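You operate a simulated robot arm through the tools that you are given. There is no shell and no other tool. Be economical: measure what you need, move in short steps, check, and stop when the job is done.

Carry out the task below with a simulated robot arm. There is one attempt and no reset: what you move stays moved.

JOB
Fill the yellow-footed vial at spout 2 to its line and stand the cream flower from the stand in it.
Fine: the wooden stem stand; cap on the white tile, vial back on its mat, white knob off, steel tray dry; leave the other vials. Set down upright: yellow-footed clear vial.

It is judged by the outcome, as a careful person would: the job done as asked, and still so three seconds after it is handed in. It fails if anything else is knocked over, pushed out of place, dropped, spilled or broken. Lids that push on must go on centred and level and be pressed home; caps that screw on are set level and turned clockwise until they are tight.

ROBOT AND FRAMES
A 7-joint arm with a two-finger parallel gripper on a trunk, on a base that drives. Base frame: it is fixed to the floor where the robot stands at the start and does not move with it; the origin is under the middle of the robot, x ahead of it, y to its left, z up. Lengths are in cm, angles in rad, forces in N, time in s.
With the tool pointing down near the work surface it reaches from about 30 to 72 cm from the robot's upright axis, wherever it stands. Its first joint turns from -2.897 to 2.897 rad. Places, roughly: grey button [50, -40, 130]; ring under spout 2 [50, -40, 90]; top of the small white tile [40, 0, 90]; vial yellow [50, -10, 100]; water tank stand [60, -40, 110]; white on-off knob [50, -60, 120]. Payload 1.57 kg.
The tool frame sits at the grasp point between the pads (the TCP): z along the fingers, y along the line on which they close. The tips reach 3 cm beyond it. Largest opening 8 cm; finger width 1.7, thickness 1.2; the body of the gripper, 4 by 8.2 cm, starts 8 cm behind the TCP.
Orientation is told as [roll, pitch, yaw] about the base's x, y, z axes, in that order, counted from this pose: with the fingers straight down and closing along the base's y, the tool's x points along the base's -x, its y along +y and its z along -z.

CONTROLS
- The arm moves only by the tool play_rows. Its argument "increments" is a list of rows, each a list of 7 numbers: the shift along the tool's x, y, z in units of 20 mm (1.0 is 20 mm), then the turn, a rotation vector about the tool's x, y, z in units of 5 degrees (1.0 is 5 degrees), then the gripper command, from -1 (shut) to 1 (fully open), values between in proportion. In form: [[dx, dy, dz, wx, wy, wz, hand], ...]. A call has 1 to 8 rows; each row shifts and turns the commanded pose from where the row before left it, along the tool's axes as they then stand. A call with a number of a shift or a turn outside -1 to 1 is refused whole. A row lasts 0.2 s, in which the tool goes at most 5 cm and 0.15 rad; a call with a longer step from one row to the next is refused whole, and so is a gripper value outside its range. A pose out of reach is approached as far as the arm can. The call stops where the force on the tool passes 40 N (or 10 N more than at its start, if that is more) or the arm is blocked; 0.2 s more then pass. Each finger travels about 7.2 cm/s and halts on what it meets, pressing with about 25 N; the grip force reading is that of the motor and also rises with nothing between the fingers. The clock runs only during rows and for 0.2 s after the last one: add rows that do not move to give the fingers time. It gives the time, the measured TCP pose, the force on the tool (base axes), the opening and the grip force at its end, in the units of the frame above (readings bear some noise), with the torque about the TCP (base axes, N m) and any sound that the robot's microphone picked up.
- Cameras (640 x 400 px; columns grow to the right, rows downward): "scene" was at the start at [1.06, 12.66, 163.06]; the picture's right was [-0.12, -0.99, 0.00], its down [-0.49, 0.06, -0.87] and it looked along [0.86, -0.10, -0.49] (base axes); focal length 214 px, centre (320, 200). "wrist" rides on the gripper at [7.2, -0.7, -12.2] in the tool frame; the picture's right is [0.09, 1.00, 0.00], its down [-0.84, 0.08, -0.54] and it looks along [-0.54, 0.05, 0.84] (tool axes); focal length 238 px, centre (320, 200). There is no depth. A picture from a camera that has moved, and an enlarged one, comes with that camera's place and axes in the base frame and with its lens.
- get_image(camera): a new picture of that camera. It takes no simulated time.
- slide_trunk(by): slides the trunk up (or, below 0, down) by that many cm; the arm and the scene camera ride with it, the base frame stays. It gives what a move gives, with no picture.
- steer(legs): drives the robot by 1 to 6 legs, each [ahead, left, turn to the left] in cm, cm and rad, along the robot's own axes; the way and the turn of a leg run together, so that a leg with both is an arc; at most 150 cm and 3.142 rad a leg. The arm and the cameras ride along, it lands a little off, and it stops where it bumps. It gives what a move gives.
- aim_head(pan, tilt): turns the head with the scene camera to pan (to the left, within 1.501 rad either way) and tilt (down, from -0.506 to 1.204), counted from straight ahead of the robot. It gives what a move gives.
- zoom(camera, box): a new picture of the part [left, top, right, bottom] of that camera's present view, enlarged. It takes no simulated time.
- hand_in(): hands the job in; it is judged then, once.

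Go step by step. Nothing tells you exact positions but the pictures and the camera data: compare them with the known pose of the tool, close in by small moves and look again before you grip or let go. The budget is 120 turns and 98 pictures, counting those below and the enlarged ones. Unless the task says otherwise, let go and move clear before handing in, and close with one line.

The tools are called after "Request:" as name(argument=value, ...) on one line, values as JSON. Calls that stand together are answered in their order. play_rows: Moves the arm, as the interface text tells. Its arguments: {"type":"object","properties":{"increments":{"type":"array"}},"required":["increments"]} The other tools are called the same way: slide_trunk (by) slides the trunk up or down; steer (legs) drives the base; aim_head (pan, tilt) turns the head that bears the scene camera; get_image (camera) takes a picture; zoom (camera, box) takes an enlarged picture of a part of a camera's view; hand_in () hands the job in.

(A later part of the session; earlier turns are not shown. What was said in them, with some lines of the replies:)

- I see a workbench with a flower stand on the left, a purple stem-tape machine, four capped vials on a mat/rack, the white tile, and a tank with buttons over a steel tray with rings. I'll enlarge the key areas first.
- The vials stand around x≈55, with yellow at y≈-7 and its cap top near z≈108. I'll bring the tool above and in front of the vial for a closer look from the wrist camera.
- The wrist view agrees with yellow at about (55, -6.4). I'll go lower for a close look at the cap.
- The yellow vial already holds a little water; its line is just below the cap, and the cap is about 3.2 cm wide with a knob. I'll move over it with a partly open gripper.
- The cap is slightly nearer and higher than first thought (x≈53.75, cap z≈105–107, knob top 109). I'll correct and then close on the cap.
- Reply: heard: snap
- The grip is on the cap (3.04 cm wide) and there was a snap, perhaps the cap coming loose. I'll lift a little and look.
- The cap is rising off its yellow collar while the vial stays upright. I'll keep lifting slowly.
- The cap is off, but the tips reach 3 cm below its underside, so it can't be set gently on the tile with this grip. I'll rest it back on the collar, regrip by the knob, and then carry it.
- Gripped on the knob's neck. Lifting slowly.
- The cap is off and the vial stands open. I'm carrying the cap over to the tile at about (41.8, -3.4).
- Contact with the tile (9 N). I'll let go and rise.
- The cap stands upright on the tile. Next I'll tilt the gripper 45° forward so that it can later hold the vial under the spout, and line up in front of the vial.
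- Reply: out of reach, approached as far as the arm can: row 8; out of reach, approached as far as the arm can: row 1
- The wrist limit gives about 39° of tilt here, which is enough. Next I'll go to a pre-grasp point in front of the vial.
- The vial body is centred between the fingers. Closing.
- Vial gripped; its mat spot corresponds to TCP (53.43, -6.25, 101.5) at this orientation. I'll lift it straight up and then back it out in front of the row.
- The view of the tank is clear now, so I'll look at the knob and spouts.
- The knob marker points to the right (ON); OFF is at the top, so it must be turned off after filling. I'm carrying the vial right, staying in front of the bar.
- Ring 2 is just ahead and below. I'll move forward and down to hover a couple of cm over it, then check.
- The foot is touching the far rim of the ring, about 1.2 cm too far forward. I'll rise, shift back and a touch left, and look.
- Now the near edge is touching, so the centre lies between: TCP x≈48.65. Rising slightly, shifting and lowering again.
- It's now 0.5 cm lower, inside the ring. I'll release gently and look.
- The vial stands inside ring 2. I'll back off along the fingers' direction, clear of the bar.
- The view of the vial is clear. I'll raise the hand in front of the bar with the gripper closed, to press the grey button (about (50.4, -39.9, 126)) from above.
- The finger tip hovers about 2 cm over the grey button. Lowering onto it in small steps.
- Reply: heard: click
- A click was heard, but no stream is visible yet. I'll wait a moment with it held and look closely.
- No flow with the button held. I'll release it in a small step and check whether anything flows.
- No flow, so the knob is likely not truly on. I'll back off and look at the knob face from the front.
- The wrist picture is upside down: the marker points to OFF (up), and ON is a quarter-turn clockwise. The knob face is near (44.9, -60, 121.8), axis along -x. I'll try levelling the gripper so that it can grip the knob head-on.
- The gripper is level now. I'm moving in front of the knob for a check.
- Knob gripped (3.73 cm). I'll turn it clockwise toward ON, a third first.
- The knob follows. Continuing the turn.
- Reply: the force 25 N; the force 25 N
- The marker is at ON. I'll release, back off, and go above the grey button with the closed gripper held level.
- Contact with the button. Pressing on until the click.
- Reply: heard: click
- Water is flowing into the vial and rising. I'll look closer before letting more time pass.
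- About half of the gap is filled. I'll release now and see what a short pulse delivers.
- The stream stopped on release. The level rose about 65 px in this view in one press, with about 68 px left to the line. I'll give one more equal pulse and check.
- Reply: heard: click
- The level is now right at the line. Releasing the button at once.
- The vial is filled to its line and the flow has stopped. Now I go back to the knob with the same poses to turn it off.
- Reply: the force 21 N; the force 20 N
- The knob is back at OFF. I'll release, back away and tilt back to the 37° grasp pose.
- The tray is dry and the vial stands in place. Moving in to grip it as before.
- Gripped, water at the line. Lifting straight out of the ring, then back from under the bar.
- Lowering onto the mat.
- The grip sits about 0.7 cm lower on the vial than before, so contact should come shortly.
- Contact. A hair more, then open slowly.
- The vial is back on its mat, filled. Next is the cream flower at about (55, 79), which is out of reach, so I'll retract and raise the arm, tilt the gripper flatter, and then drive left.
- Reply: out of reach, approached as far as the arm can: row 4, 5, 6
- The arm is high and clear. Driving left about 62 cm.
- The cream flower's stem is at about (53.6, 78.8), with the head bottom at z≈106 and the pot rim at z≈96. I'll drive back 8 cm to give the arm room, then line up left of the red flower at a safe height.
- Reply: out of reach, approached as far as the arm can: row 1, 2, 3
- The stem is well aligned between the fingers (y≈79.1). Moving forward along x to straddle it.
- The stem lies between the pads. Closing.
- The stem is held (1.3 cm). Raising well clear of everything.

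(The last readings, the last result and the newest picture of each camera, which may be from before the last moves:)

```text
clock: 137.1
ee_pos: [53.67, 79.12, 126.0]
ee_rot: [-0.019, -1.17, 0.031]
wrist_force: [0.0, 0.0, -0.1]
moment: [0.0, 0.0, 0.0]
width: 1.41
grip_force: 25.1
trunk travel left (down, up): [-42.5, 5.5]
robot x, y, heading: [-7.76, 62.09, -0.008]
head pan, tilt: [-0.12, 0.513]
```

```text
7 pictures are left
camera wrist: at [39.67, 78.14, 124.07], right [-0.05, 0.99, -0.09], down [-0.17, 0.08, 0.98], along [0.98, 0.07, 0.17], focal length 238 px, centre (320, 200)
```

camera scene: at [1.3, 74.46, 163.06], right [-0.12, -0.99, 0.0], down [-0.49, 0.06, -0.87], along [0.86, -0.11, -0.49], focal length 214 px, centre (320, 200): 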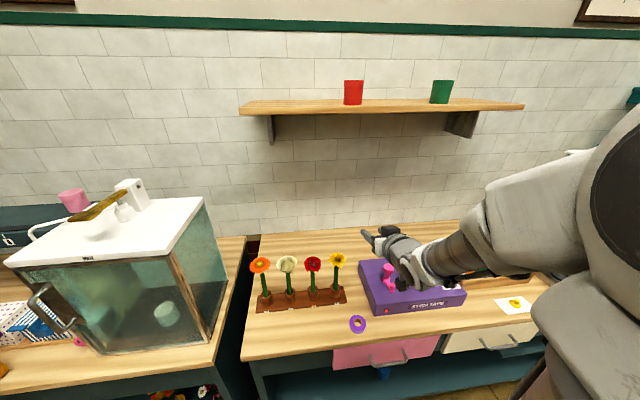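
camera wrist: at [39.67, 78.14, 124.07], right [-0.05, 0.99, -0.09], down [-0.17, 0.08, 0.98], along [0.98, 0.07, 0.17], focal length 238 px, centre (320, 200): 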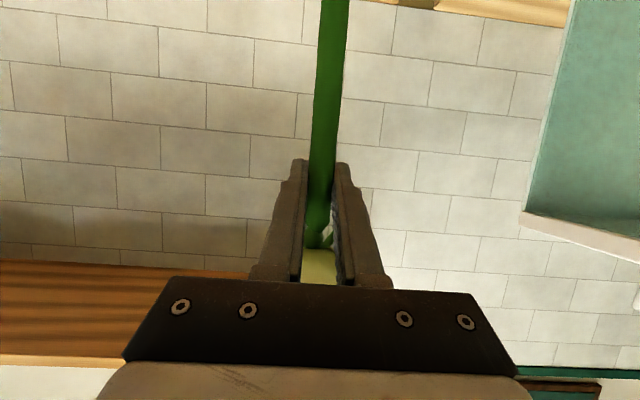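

The stem hangs free and reaches about 11 cm below the TCP. Driving right 62 cm, back toward the vials.

Request:
steer(legs=[[0, -62, 0]])

Request:
play_rows(increments=[[0, -1, 0, 0, 0, 0, -1], [0, -1, 0, 0, 0, 0, -1], [0, -1, 0, 0, 0, 0, -1], [0, -1, 0, 0, 0, 0, -1], [0, -1, 0, 0, 0, 0, -1], [0, -1, 0, 0, 0, 0, -1], [0, -1, 0, 0, 0, 0, -1], [0, -1, 0, 0, 0, 0, -1]])

```text
clock: 142.2
ee_pos: [53.23, 15.69, 126.01]
ee_rot: [-0.015, -1.172, 0.024]
wrist_force: [0.2, 0.4, -0.4]
moment: [-0.05, 0.03, 0.04]
width: 1.41
grip_force: 25.1
trunk travel left (down, up): [-42.5, 5.5]
robot x, y, heading: [-8.39, -0.95, -0.006]
head pan, tilt: [-0.12, 0.513]
```

```text
clock: 144.1
ee_pos: [53.35, -0.32, 125.99]
ee_rot: [-0.014, -1.171, 0.022]
wrist_force: [-0.2, -0.2, -1.1]
moment: [-0.01, -0.01, -0.01]
width: 1.45
grip_force: 25.1
trunk travel left (down, up): [-42.5, 5.5]
robot x, y, heading: [-8.13, -1.29, -0.009]
head pan, tilt: [-0.12, 0.513]
```

Request:
play_rows(increments=[[0, -1, 0, 0, 0, 0, -1], [0, -1, 0, 0, 0, 0, -1], [0, -1, 0, 0, 0, 0, -1], [0.92, -0.05, 0.39, 0, 0, 0, -1], [0.7, 0, 0.3, 0, 0, 0, -1], [0, 0, 0, 0, 0, 0, -1]])

Request:
get_image(camera="scene")

```text
clock: 145.4
ee_pos: [53.59, -6.44, 122.46]
ee_rot: [-0.016, -1.171, 0.022]
wrist_force: [0.4, -1.2, -0.1]
moment: [-0.01, 0.03, 0.0]
width: 1.42
grip_force: 24.2
trunk travel left (down, up): [-42.5, 5.5]
robot x, y, heading: [-8.32, -1.0, -0.011]
head pan, tilt: [-0.12, 0.513]
```

```text
6 pictures are left
camera scene: at [-7.02, 11.55, 163.06], right [-0.13, -0.99, 0.0], down [-0.49, 0.06, -0.87], along [0.86, -0.11, -0.49], focal length 214 px, centre (320, 200)
```

scene: 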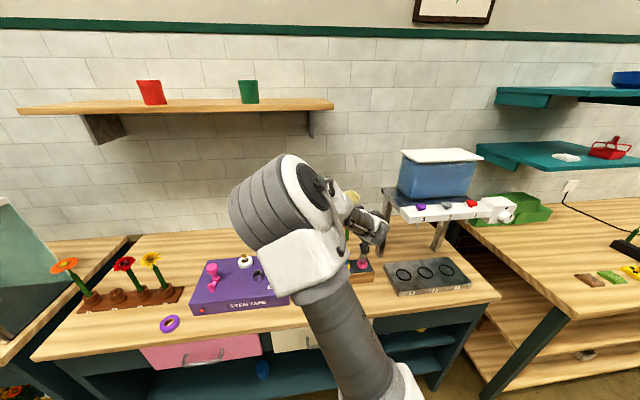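

Request:
zoom(camera="scene", box=[335, 185, 395, 285])

```text
4.00 times, centred on (365, 235) of scene
camera zoom: at [-7.02, 11.55, 163.06], right [-0.13, -0.99, 0.0], down [-0.49, 0.06, -0.87], along [0.86, -0.11, -0.49], focal length 858 px, centre (140, 60)
```

zoom: 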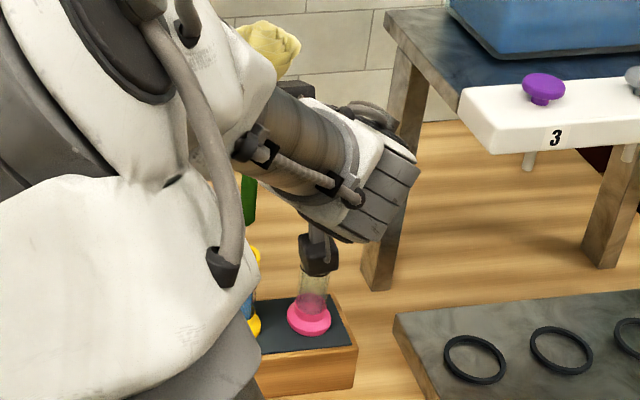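

The stem end hangs about 12 cm under the TCP at z≈110.4, right above the vial. I need one tight enlargement to judge the sideways alignment.

Request:
zoom(camera="scene", box=[336, 230, 360, 270])

```text
10.00 times, centred on (348, 250) of scene
camera zoom: at [-7.02, 11.55, 163.06], right [-0.13, -0.99, 0.0], down [-0.49, 0.06, -0.87], along [0.86, -0.11, -0.49], focal length 2145 px, centre (40, -300)
```

zoom: 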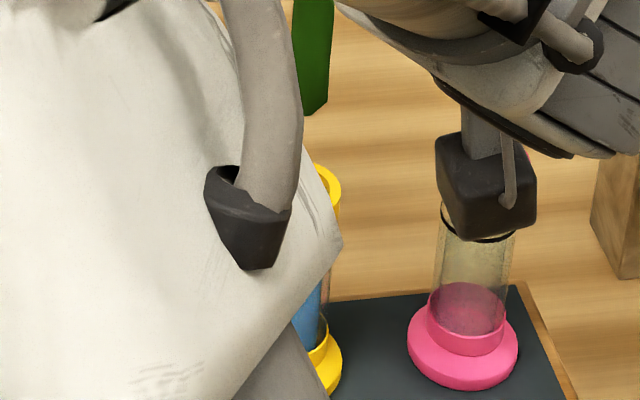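

Stem and vial both come out at y≈-6.64, so they are aligned sideways. I'll lower carefully, using the force reading to feel for the rim.

Request:
play_rows(increments=[[0.51, 0, 0.08, 0, 0, 0, -1], [0.46, 0, 0.195, 0, 0, 0, -1], [0.46, 0, 0.195, 0, 0, 0, -1], [0, 0, 0, 0, 0, 0, -1]])

Request:
play_rows(increments=[[0.15, 0, 0.065, 0, 0, 0, -1], [0.15, 0, 0.065, 0, 0, 0, -1], [0.15, 0, 0.065, 0, 0, 0, -1], [0, 0, 0, 0, 0, 0, -1]])

```text
clock: 146.4
ee_pos: [53.25, -6.47, 119.31]
ee_rot: [-0.017, -1.171, 0.023]
wrist_force: [-0.4, -0.4, -0.3]
moment: [0.02, -0.01, 0.01]
width: 1.37
grip_force: 24.7
trunk travel left (down, up): [-42.5, 5.5]
robot x, y, heading: [-8.19, -1.4, -0.007]
head pan, tilt: [-0.12, 0.513]
```

```text
clock: 147.4
ee_pos: [53.21, -6.5, 118.55]
ee_rot: [-0.015, -1.169, 0.024]
wrist_force: [0.2, 0.0, 0.8]
moment: [0.02, -0.01, -0.01]
width: 1.4
grip_force: 25.5
trunk travel left (down, up): [-42.5, 5.5]
robot x, y, heading: [-8.35, -1.35, -0.008]
head pan, tilt: [-0.12, 0.513]
```

Request:
play_rows(increments=[[0.12, 0, 0.05, 0, 0, 0, -1], [0.12, 0, 0.05, 0, 0, 0, -1], [0, 0, 0, 0, 0, 0, -1]])

Request:
play_rows(increments=[[0.12, 0, 0.05, 0, 0, 0, -1], [0.12, 0, 0.05, 0, 0, 0, -1], [0, 0, 0, 0, 0, 0, -1]])

```text
clock: 148.2
ee_pos: [53.15, -6.42, 118.26]
ee_rot: [-0.015, -1.169, 0.022]
wrist_force: [0.0, -0.5, -0.9]
moment: [-0.01, 0.0, -0.05]
width: 1.39
grip_force: 24.8
trunk travel left (down, up): [-42.5, 5.5]
robot x, y, heading: [-8.12, -1.2, -0.008]
head pan, tilt: [-0.12, 0.513]
```

```text
clock: 149.1
ee_pos: [53.19, -6.52, 117.68]
ee_rot: [-0.016, -1.17, 0.023]
wrist_force: [0.5, 0.3, -0.3]
moment: [0.0, 0.01, -0.01]
width: 1.44
grip_force: 24.4
trunk travel left (down, up): [-42.5, 5.5]
robot x, y, heading: [-8.56, -1.04, -0.013]
head pan, tilt: [-0.12, 0.513]
```

Request:
play_rows(increments=[[0.12, 0, 0.05, 0, 0, 0, -1], [0.12, 0, 0.05, 0, 0, 0, -1], [0, 0, 0, 0, 0, 0, -1]])

Request:
play_rows(increments=[[0.12, 0, 0.05, 0, 0, 0, -1], [0.12, 0, 0.05, 0, 0, 0, -1], [0, 0, 0, 0, 0, 0, -1]])

```text
clock: 149.8
ee_pos: [53.25, -6.25, 116.94]
ee_rot: [-0.014, -1.172, 0.023]
wrist_force: [-0.3, 0.3, -0.1]
moment: [0.03, 0.01, 0.02]
width: 1.43
grip_force: 25.6
trunk travel left (down, up): [-42.5, 5.5]
robot x, y, heading: [-8.42, -0.8, -0.014]
head pan, tilt: [-0.12, 0.513]
```

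```text
clock: 150.7
ee_pos: [53.1, -6.43, 116.51]
ee_rot: [-0.016, -1.172, 0.021]
wrist_force: [0.0, -0.4, -0.7]
moment: [0.02, 0.01, 0.01]
width: 1.4
grip_force: 25.2
trunk travel left (down, up): [-42.5, 5.5]
robot x, y, heading: [-8.19, -0.79, -0.015]
head pan, tilt: [-0.12, 0.513]
```

No contact yet, so the stem seems to be entering the vial. Lowering a bit more, then a wrist view.

Request:
play_rows(increments=[[0.12, 0, 0.05, 0, 0, 0, -1], [0.12, 0, 0.05, 0, 0, 0, -1], [0.12, 0, 0.05, 0, 0, 0, -1], [0, 0, 0, 0, 0, 0, -1]])

Request:
play_rows(increments=[[0.12, 0, 0.05, 0, 0, 0, -1], [0.12, 0, 0.05, 0, 0, 0, -1], [0.12, 0, 0.05, 0, 0, 0, -1], [0, 0, 0, 0, 0, 0, -1]])

Request:
get_image(camera="wrist")

```text
clock: 151.7
ee_pos: [53.05, -6.41, 115.68]
ee_rot: [-0.016, -1.171, 0.023]
wrist_force: [-0.2, 0.1, 0.3]
moment: [0.01, 0.0, 0.0]
width: 1.44
grip_force: 25.3
trunk travel left (down, up): [-42.5, 5.5]
robot x, y, heading: [-8.55, -0.97, -0.013]
head pan, tilt: [-0.12, 0.513]
```

```text
clock: 152.7
ee_pos: [53.15, -6.37, 114.79]
ee_rot: [-0.014, -1.169, 0.023]
wrist_force: [-0.8, -0.1, -1.3]
moment: [0.02, -0.02, 0.0]
width: 1.41
grip_force: 24.9
trunk travel left (down, up): [-42.5, 5.5]
robot x, y, heading: [-8.07, -1.41, -0.006]
head pan, tilt: [-0.12, 0.513]
```

```text
3 pictures are left
camera wrist: at [39.22, -7.28, 113.01], right [-0.04, 0.99, -0.09], down [-0.17, 0.08, 0.98], along [0.98, 0.06, 0.17], focal length 238 px, centre (320, 200)
```

wrist: 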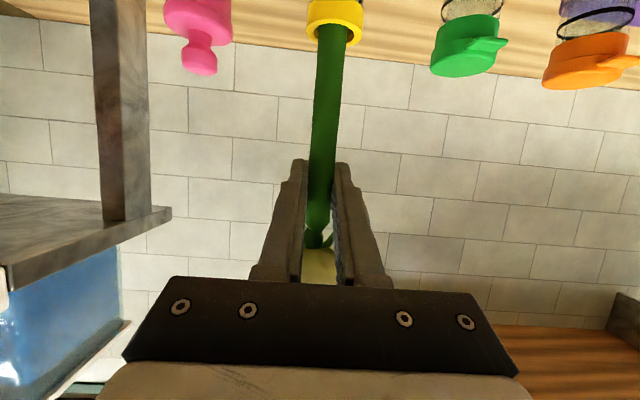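

The stem is inside the collar. Lowering on until it reaches the bottom.

Request:
play_rows(increments=[[0.23, 0.01, 0.098, 0, 0, 0, -1], [0.23, 0.01, 0.098, 0, 0, 0, -1], [0.23, 0.01, 0.098, 0, 0, 0, -1], [0.23, 0, 0.098, 0, 0, 0, -1], [0, 0, 0, 0, 0, 0, -1]])

Request:
play_rows(increments=[[0.23, 0, 0.098, 0, 0, 0, -1], [0.23, 0, 0.098, 0, 0, 0, -1], [0.23, 0, 0.098, 0, 0, 0, -1], [0, 0, 0, 0, 0, 0, -1]])

```text
clock: 153.8
ee_pos: [53.09, -6.48, 113.05]
ee_rot: [-0.016, -1.171, 0.023]
wrist_force: [-1.2, -0.9, -0.3]
moment: [0.0, 0.01, 0.03]
width: 1.41
grip_force: 25.0
trunk travel left (down, up): [-42.5, 5.5]
robot x, y, heading: [-8.42, -1.17, -0.015]
head pan, tilt: [-0.12, 0.513]
```

```text
clock: 154.8
ee_pos: [53.02, -6.34, 111.53]
ee_rot: [-0.015, -1.171, 0.024]
wrist_force: [1.0, 0.8, -0.8]
moment: [0.0, -0.04, 0.01]
width: 1.43
grip_force: 25.0
trunk travel left (down, up): [-42.5, 5.5]
robot x, y, heading: [-8.36, -0.94, -0.006]
head pan, tilt: [-0.12, 0.513]
```

Request:
play_rows(increments=[[0.2, 0, 0.085, 0, 0, 0, -1], [0.2, 0, 0.085, 0, 0, 0, -1], [0, 0, 0, 0, 0, 0, -1]])

Request:
play_rows(increments=[[0.15, 0, 0.065, 0, 0, 0, -1], [0.15, 0, 0.065, 0, 0, 0, -1], [0, 0, 0, 0, 0, 0, -1]])

```text
clock: 155.7
ee_pos: [53.2, -6.27, 110.65]
ee_rot: [-0.015, -1.17, 0.023]
wrist_force: [0.1, -0.1, 0.4]
moment: [0.04, 0.0, 0.01]
width: 1.43
grip_force: 24.8
trunk travel left (down, up): [-42.5, 5.5]
robot x, y, heading: [-7.82, -1.4, -0.013]
head pan, tilt: [-0.12, 0.513]
```

```text
clock: 156.4
ee_pos: [53.23, -6.37, 109.9]
ee_rot: [-0.016, -1.17, 0.023]
wrist_force: [1.0, -0.1, -0.3]
moment: [-0.02, -0.02, -0.01]
width: 1.41
grip_force: 25.0
trunk travel left (down, up): [-42.5, 5.5]
robot x, y, heading: [-8.17, -0.95, -0.01]
head pan, tilt: [-0.12, 0.513]
```

Request:
play_rows(increments=[[0.1, 0, 0.042, 0, 0, 0, -1], [0.1, 0, 0.042, 0, 0, 0, -1], [0, 0, 0, 0, 0, 0, -1]])

Request:
play_rows(increments=[[0.1, 0, 0.042, 0, 0, 0, -1], [0.1, 0, 0.042, 0, 0, 0, -1], [0, 0, 0, 0, 0, 0, -1]])

```text
clock: 157.2
ee_pos: [53.18, -6.3, 109.65]
ee_rot: [-0.016, -1.175, 0.023]
wrist_force: [-0.6, -1.0, 3.4]
moment: [-0.07, 0.06, 0.02]
width: 1.44
grip_force: 24.8
trunk travel left (down, up): [-42.5, 5.5]
robot x, y, heading: [-8.31, -0.92, -0.009]
head pan, tilt: [-0.12, 0.513]
```

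```text
clock: 158.1
ee_pos: [53.27, -6.2, 109.4]
ee_rot: [-0.015, -1.175, 0.022]
wrist_force: [1.5, -0.6, 18.7]
moment: [-0.04, -0.31, -0.02]
width: 1.43
grip_force: 24.5
trunk travel left (down, up): [-42.5, 5.5]
robot x, y, heading: [-8.25, -0.94, -0.013]
head pan, tilt: [-0.12, 0.513]
```

The stem rests on the vial's bottom. I'll ease off, open, and withdraw straight back.

Request:
play_rows(increments=[[-0.1, 0, -0.042, 0, 0, 0, -1], [0, 0, 0, 0, 0, 0, -0.5], [0, 0, 0, 0, 0, 0, -0.2], [0, 0, 0, 0, 0, 0, 0.1], [0, 0, 0, 0, 0, 0, 0.2], [0, 0, 0, 0, 0, 0, 0.2]])

Request:
play_rows(increments=[[0.2, 0, -0.46, 0, 0, 0, 0.2], [0.3, 0, -0.7, 0, 0, 0, 0.2], [0.3, 0, -0.7, 0, 0, 0, 0.2], [0.3, 0, -0.7, 0, 0, 0, 0.2], [0.3, 0, -0.7, 0, 0, 0, 0.2], [0, 0, 0, 0, 0, 0, 0.2]])

Request:
get_image(camera="wrist")

```text
clock: 159.4
ee_pos: [53.36, -6.32, 109.45]
ee_rot: [-0.016, -1.172, 0.022]
wrist_force: [0.3, -0.3, -0.1]
moment: [0.0, 0.0, 0.0]
width: 4.81
grip_force: 0.1
trunk travel left (down, up): [-42.5, 5.5]
robot x, y, heading: [-8.07, -1.14, -0.012]
head pan, tilt: [-0.12, 0.513]
```

```text
clock: 160.8
ee_pos: [46.12, -6.54, 109.42]
ee_rot: [-0.015, -1.172, 0.024]
wrist_force: [-1.0, 0.1, -0.4]
moment: [0.03, 0.04, 0.02]
width: 4.79
grip_force: 0.0
trunk travel left (down, up): [-42.5, 5.5]
robot x, y, heading: [-8.01, -1.52, -0.012]
head pan, tilt: [-0.12, 0.513]
```

```text
2 pictures are left
camera wrist: at [32.11, -7.35, 107.4], right [-0.04, 0.99, -0.09], down [-0.17, 0.08, 0.98], along [0.98, 0.06, 0.17], focal length 238 px, centre (320, 200)
```

wrist: 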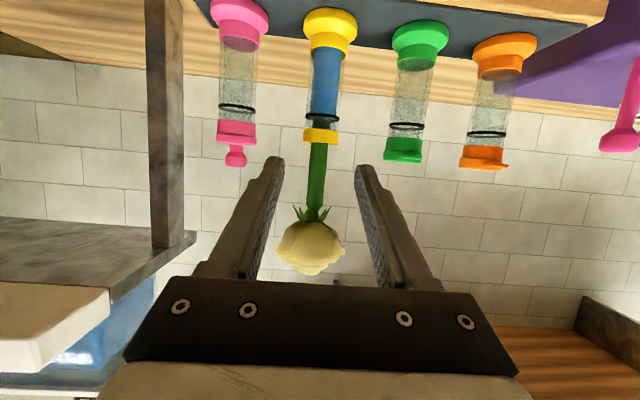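

The cream flower stands in the filled vial. I'll back the whole robot straight away and take a final look.

Request:
steer(legs=[[-20, 0, 0]])

Request:
get_image(camera="scene")

```text
clock: 162.8
ee_pos: [25.97, -6.32, 109.27]
ee_rot: [-0.014, -1.171, 0.021]
wrist_force: [-0.7, -0.3, -0.1]
moment: [0.02, -0.02, 0.02]
width: 4.79
grip_force: 0.1
trunk travel left (down, up): [-42.5, 5.5]
robot x, y, heading: [-28.06, -0.64, -0.012]
head pan, tilt: [-0.12, 0.513]
```

```text
1 pictures are left
camera scene: at [-27.11, 11.78, 163.06], right [-0.13, -0.99, 0.0], down [-0.49, 0.06, -0.87], along [0.86, -0.11, -0.49], focal length 214 px, centre (320, 200)
```

scene: 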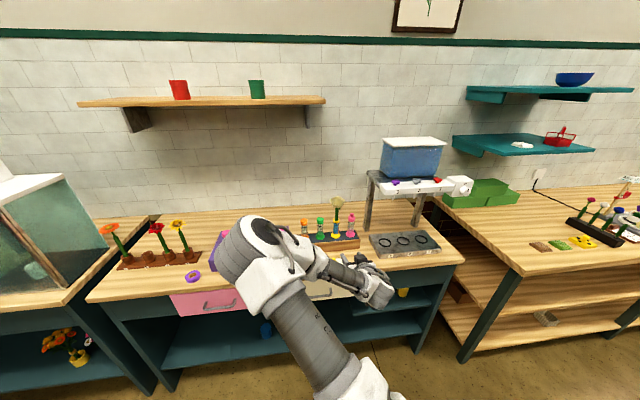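

Everything I can see is in order: the flower is in the vial on its mat and the tray is dry. The cap on the tile is hidden behind the arm in this view. Handing in.

Request:
hand_in()

```text
The job is handed in.
```

The yellow-footed vial is filled to its line and back on its mat with the cream flower standing in it. The cap is on the white tile, the white knob is off, and the steel tray is dry.
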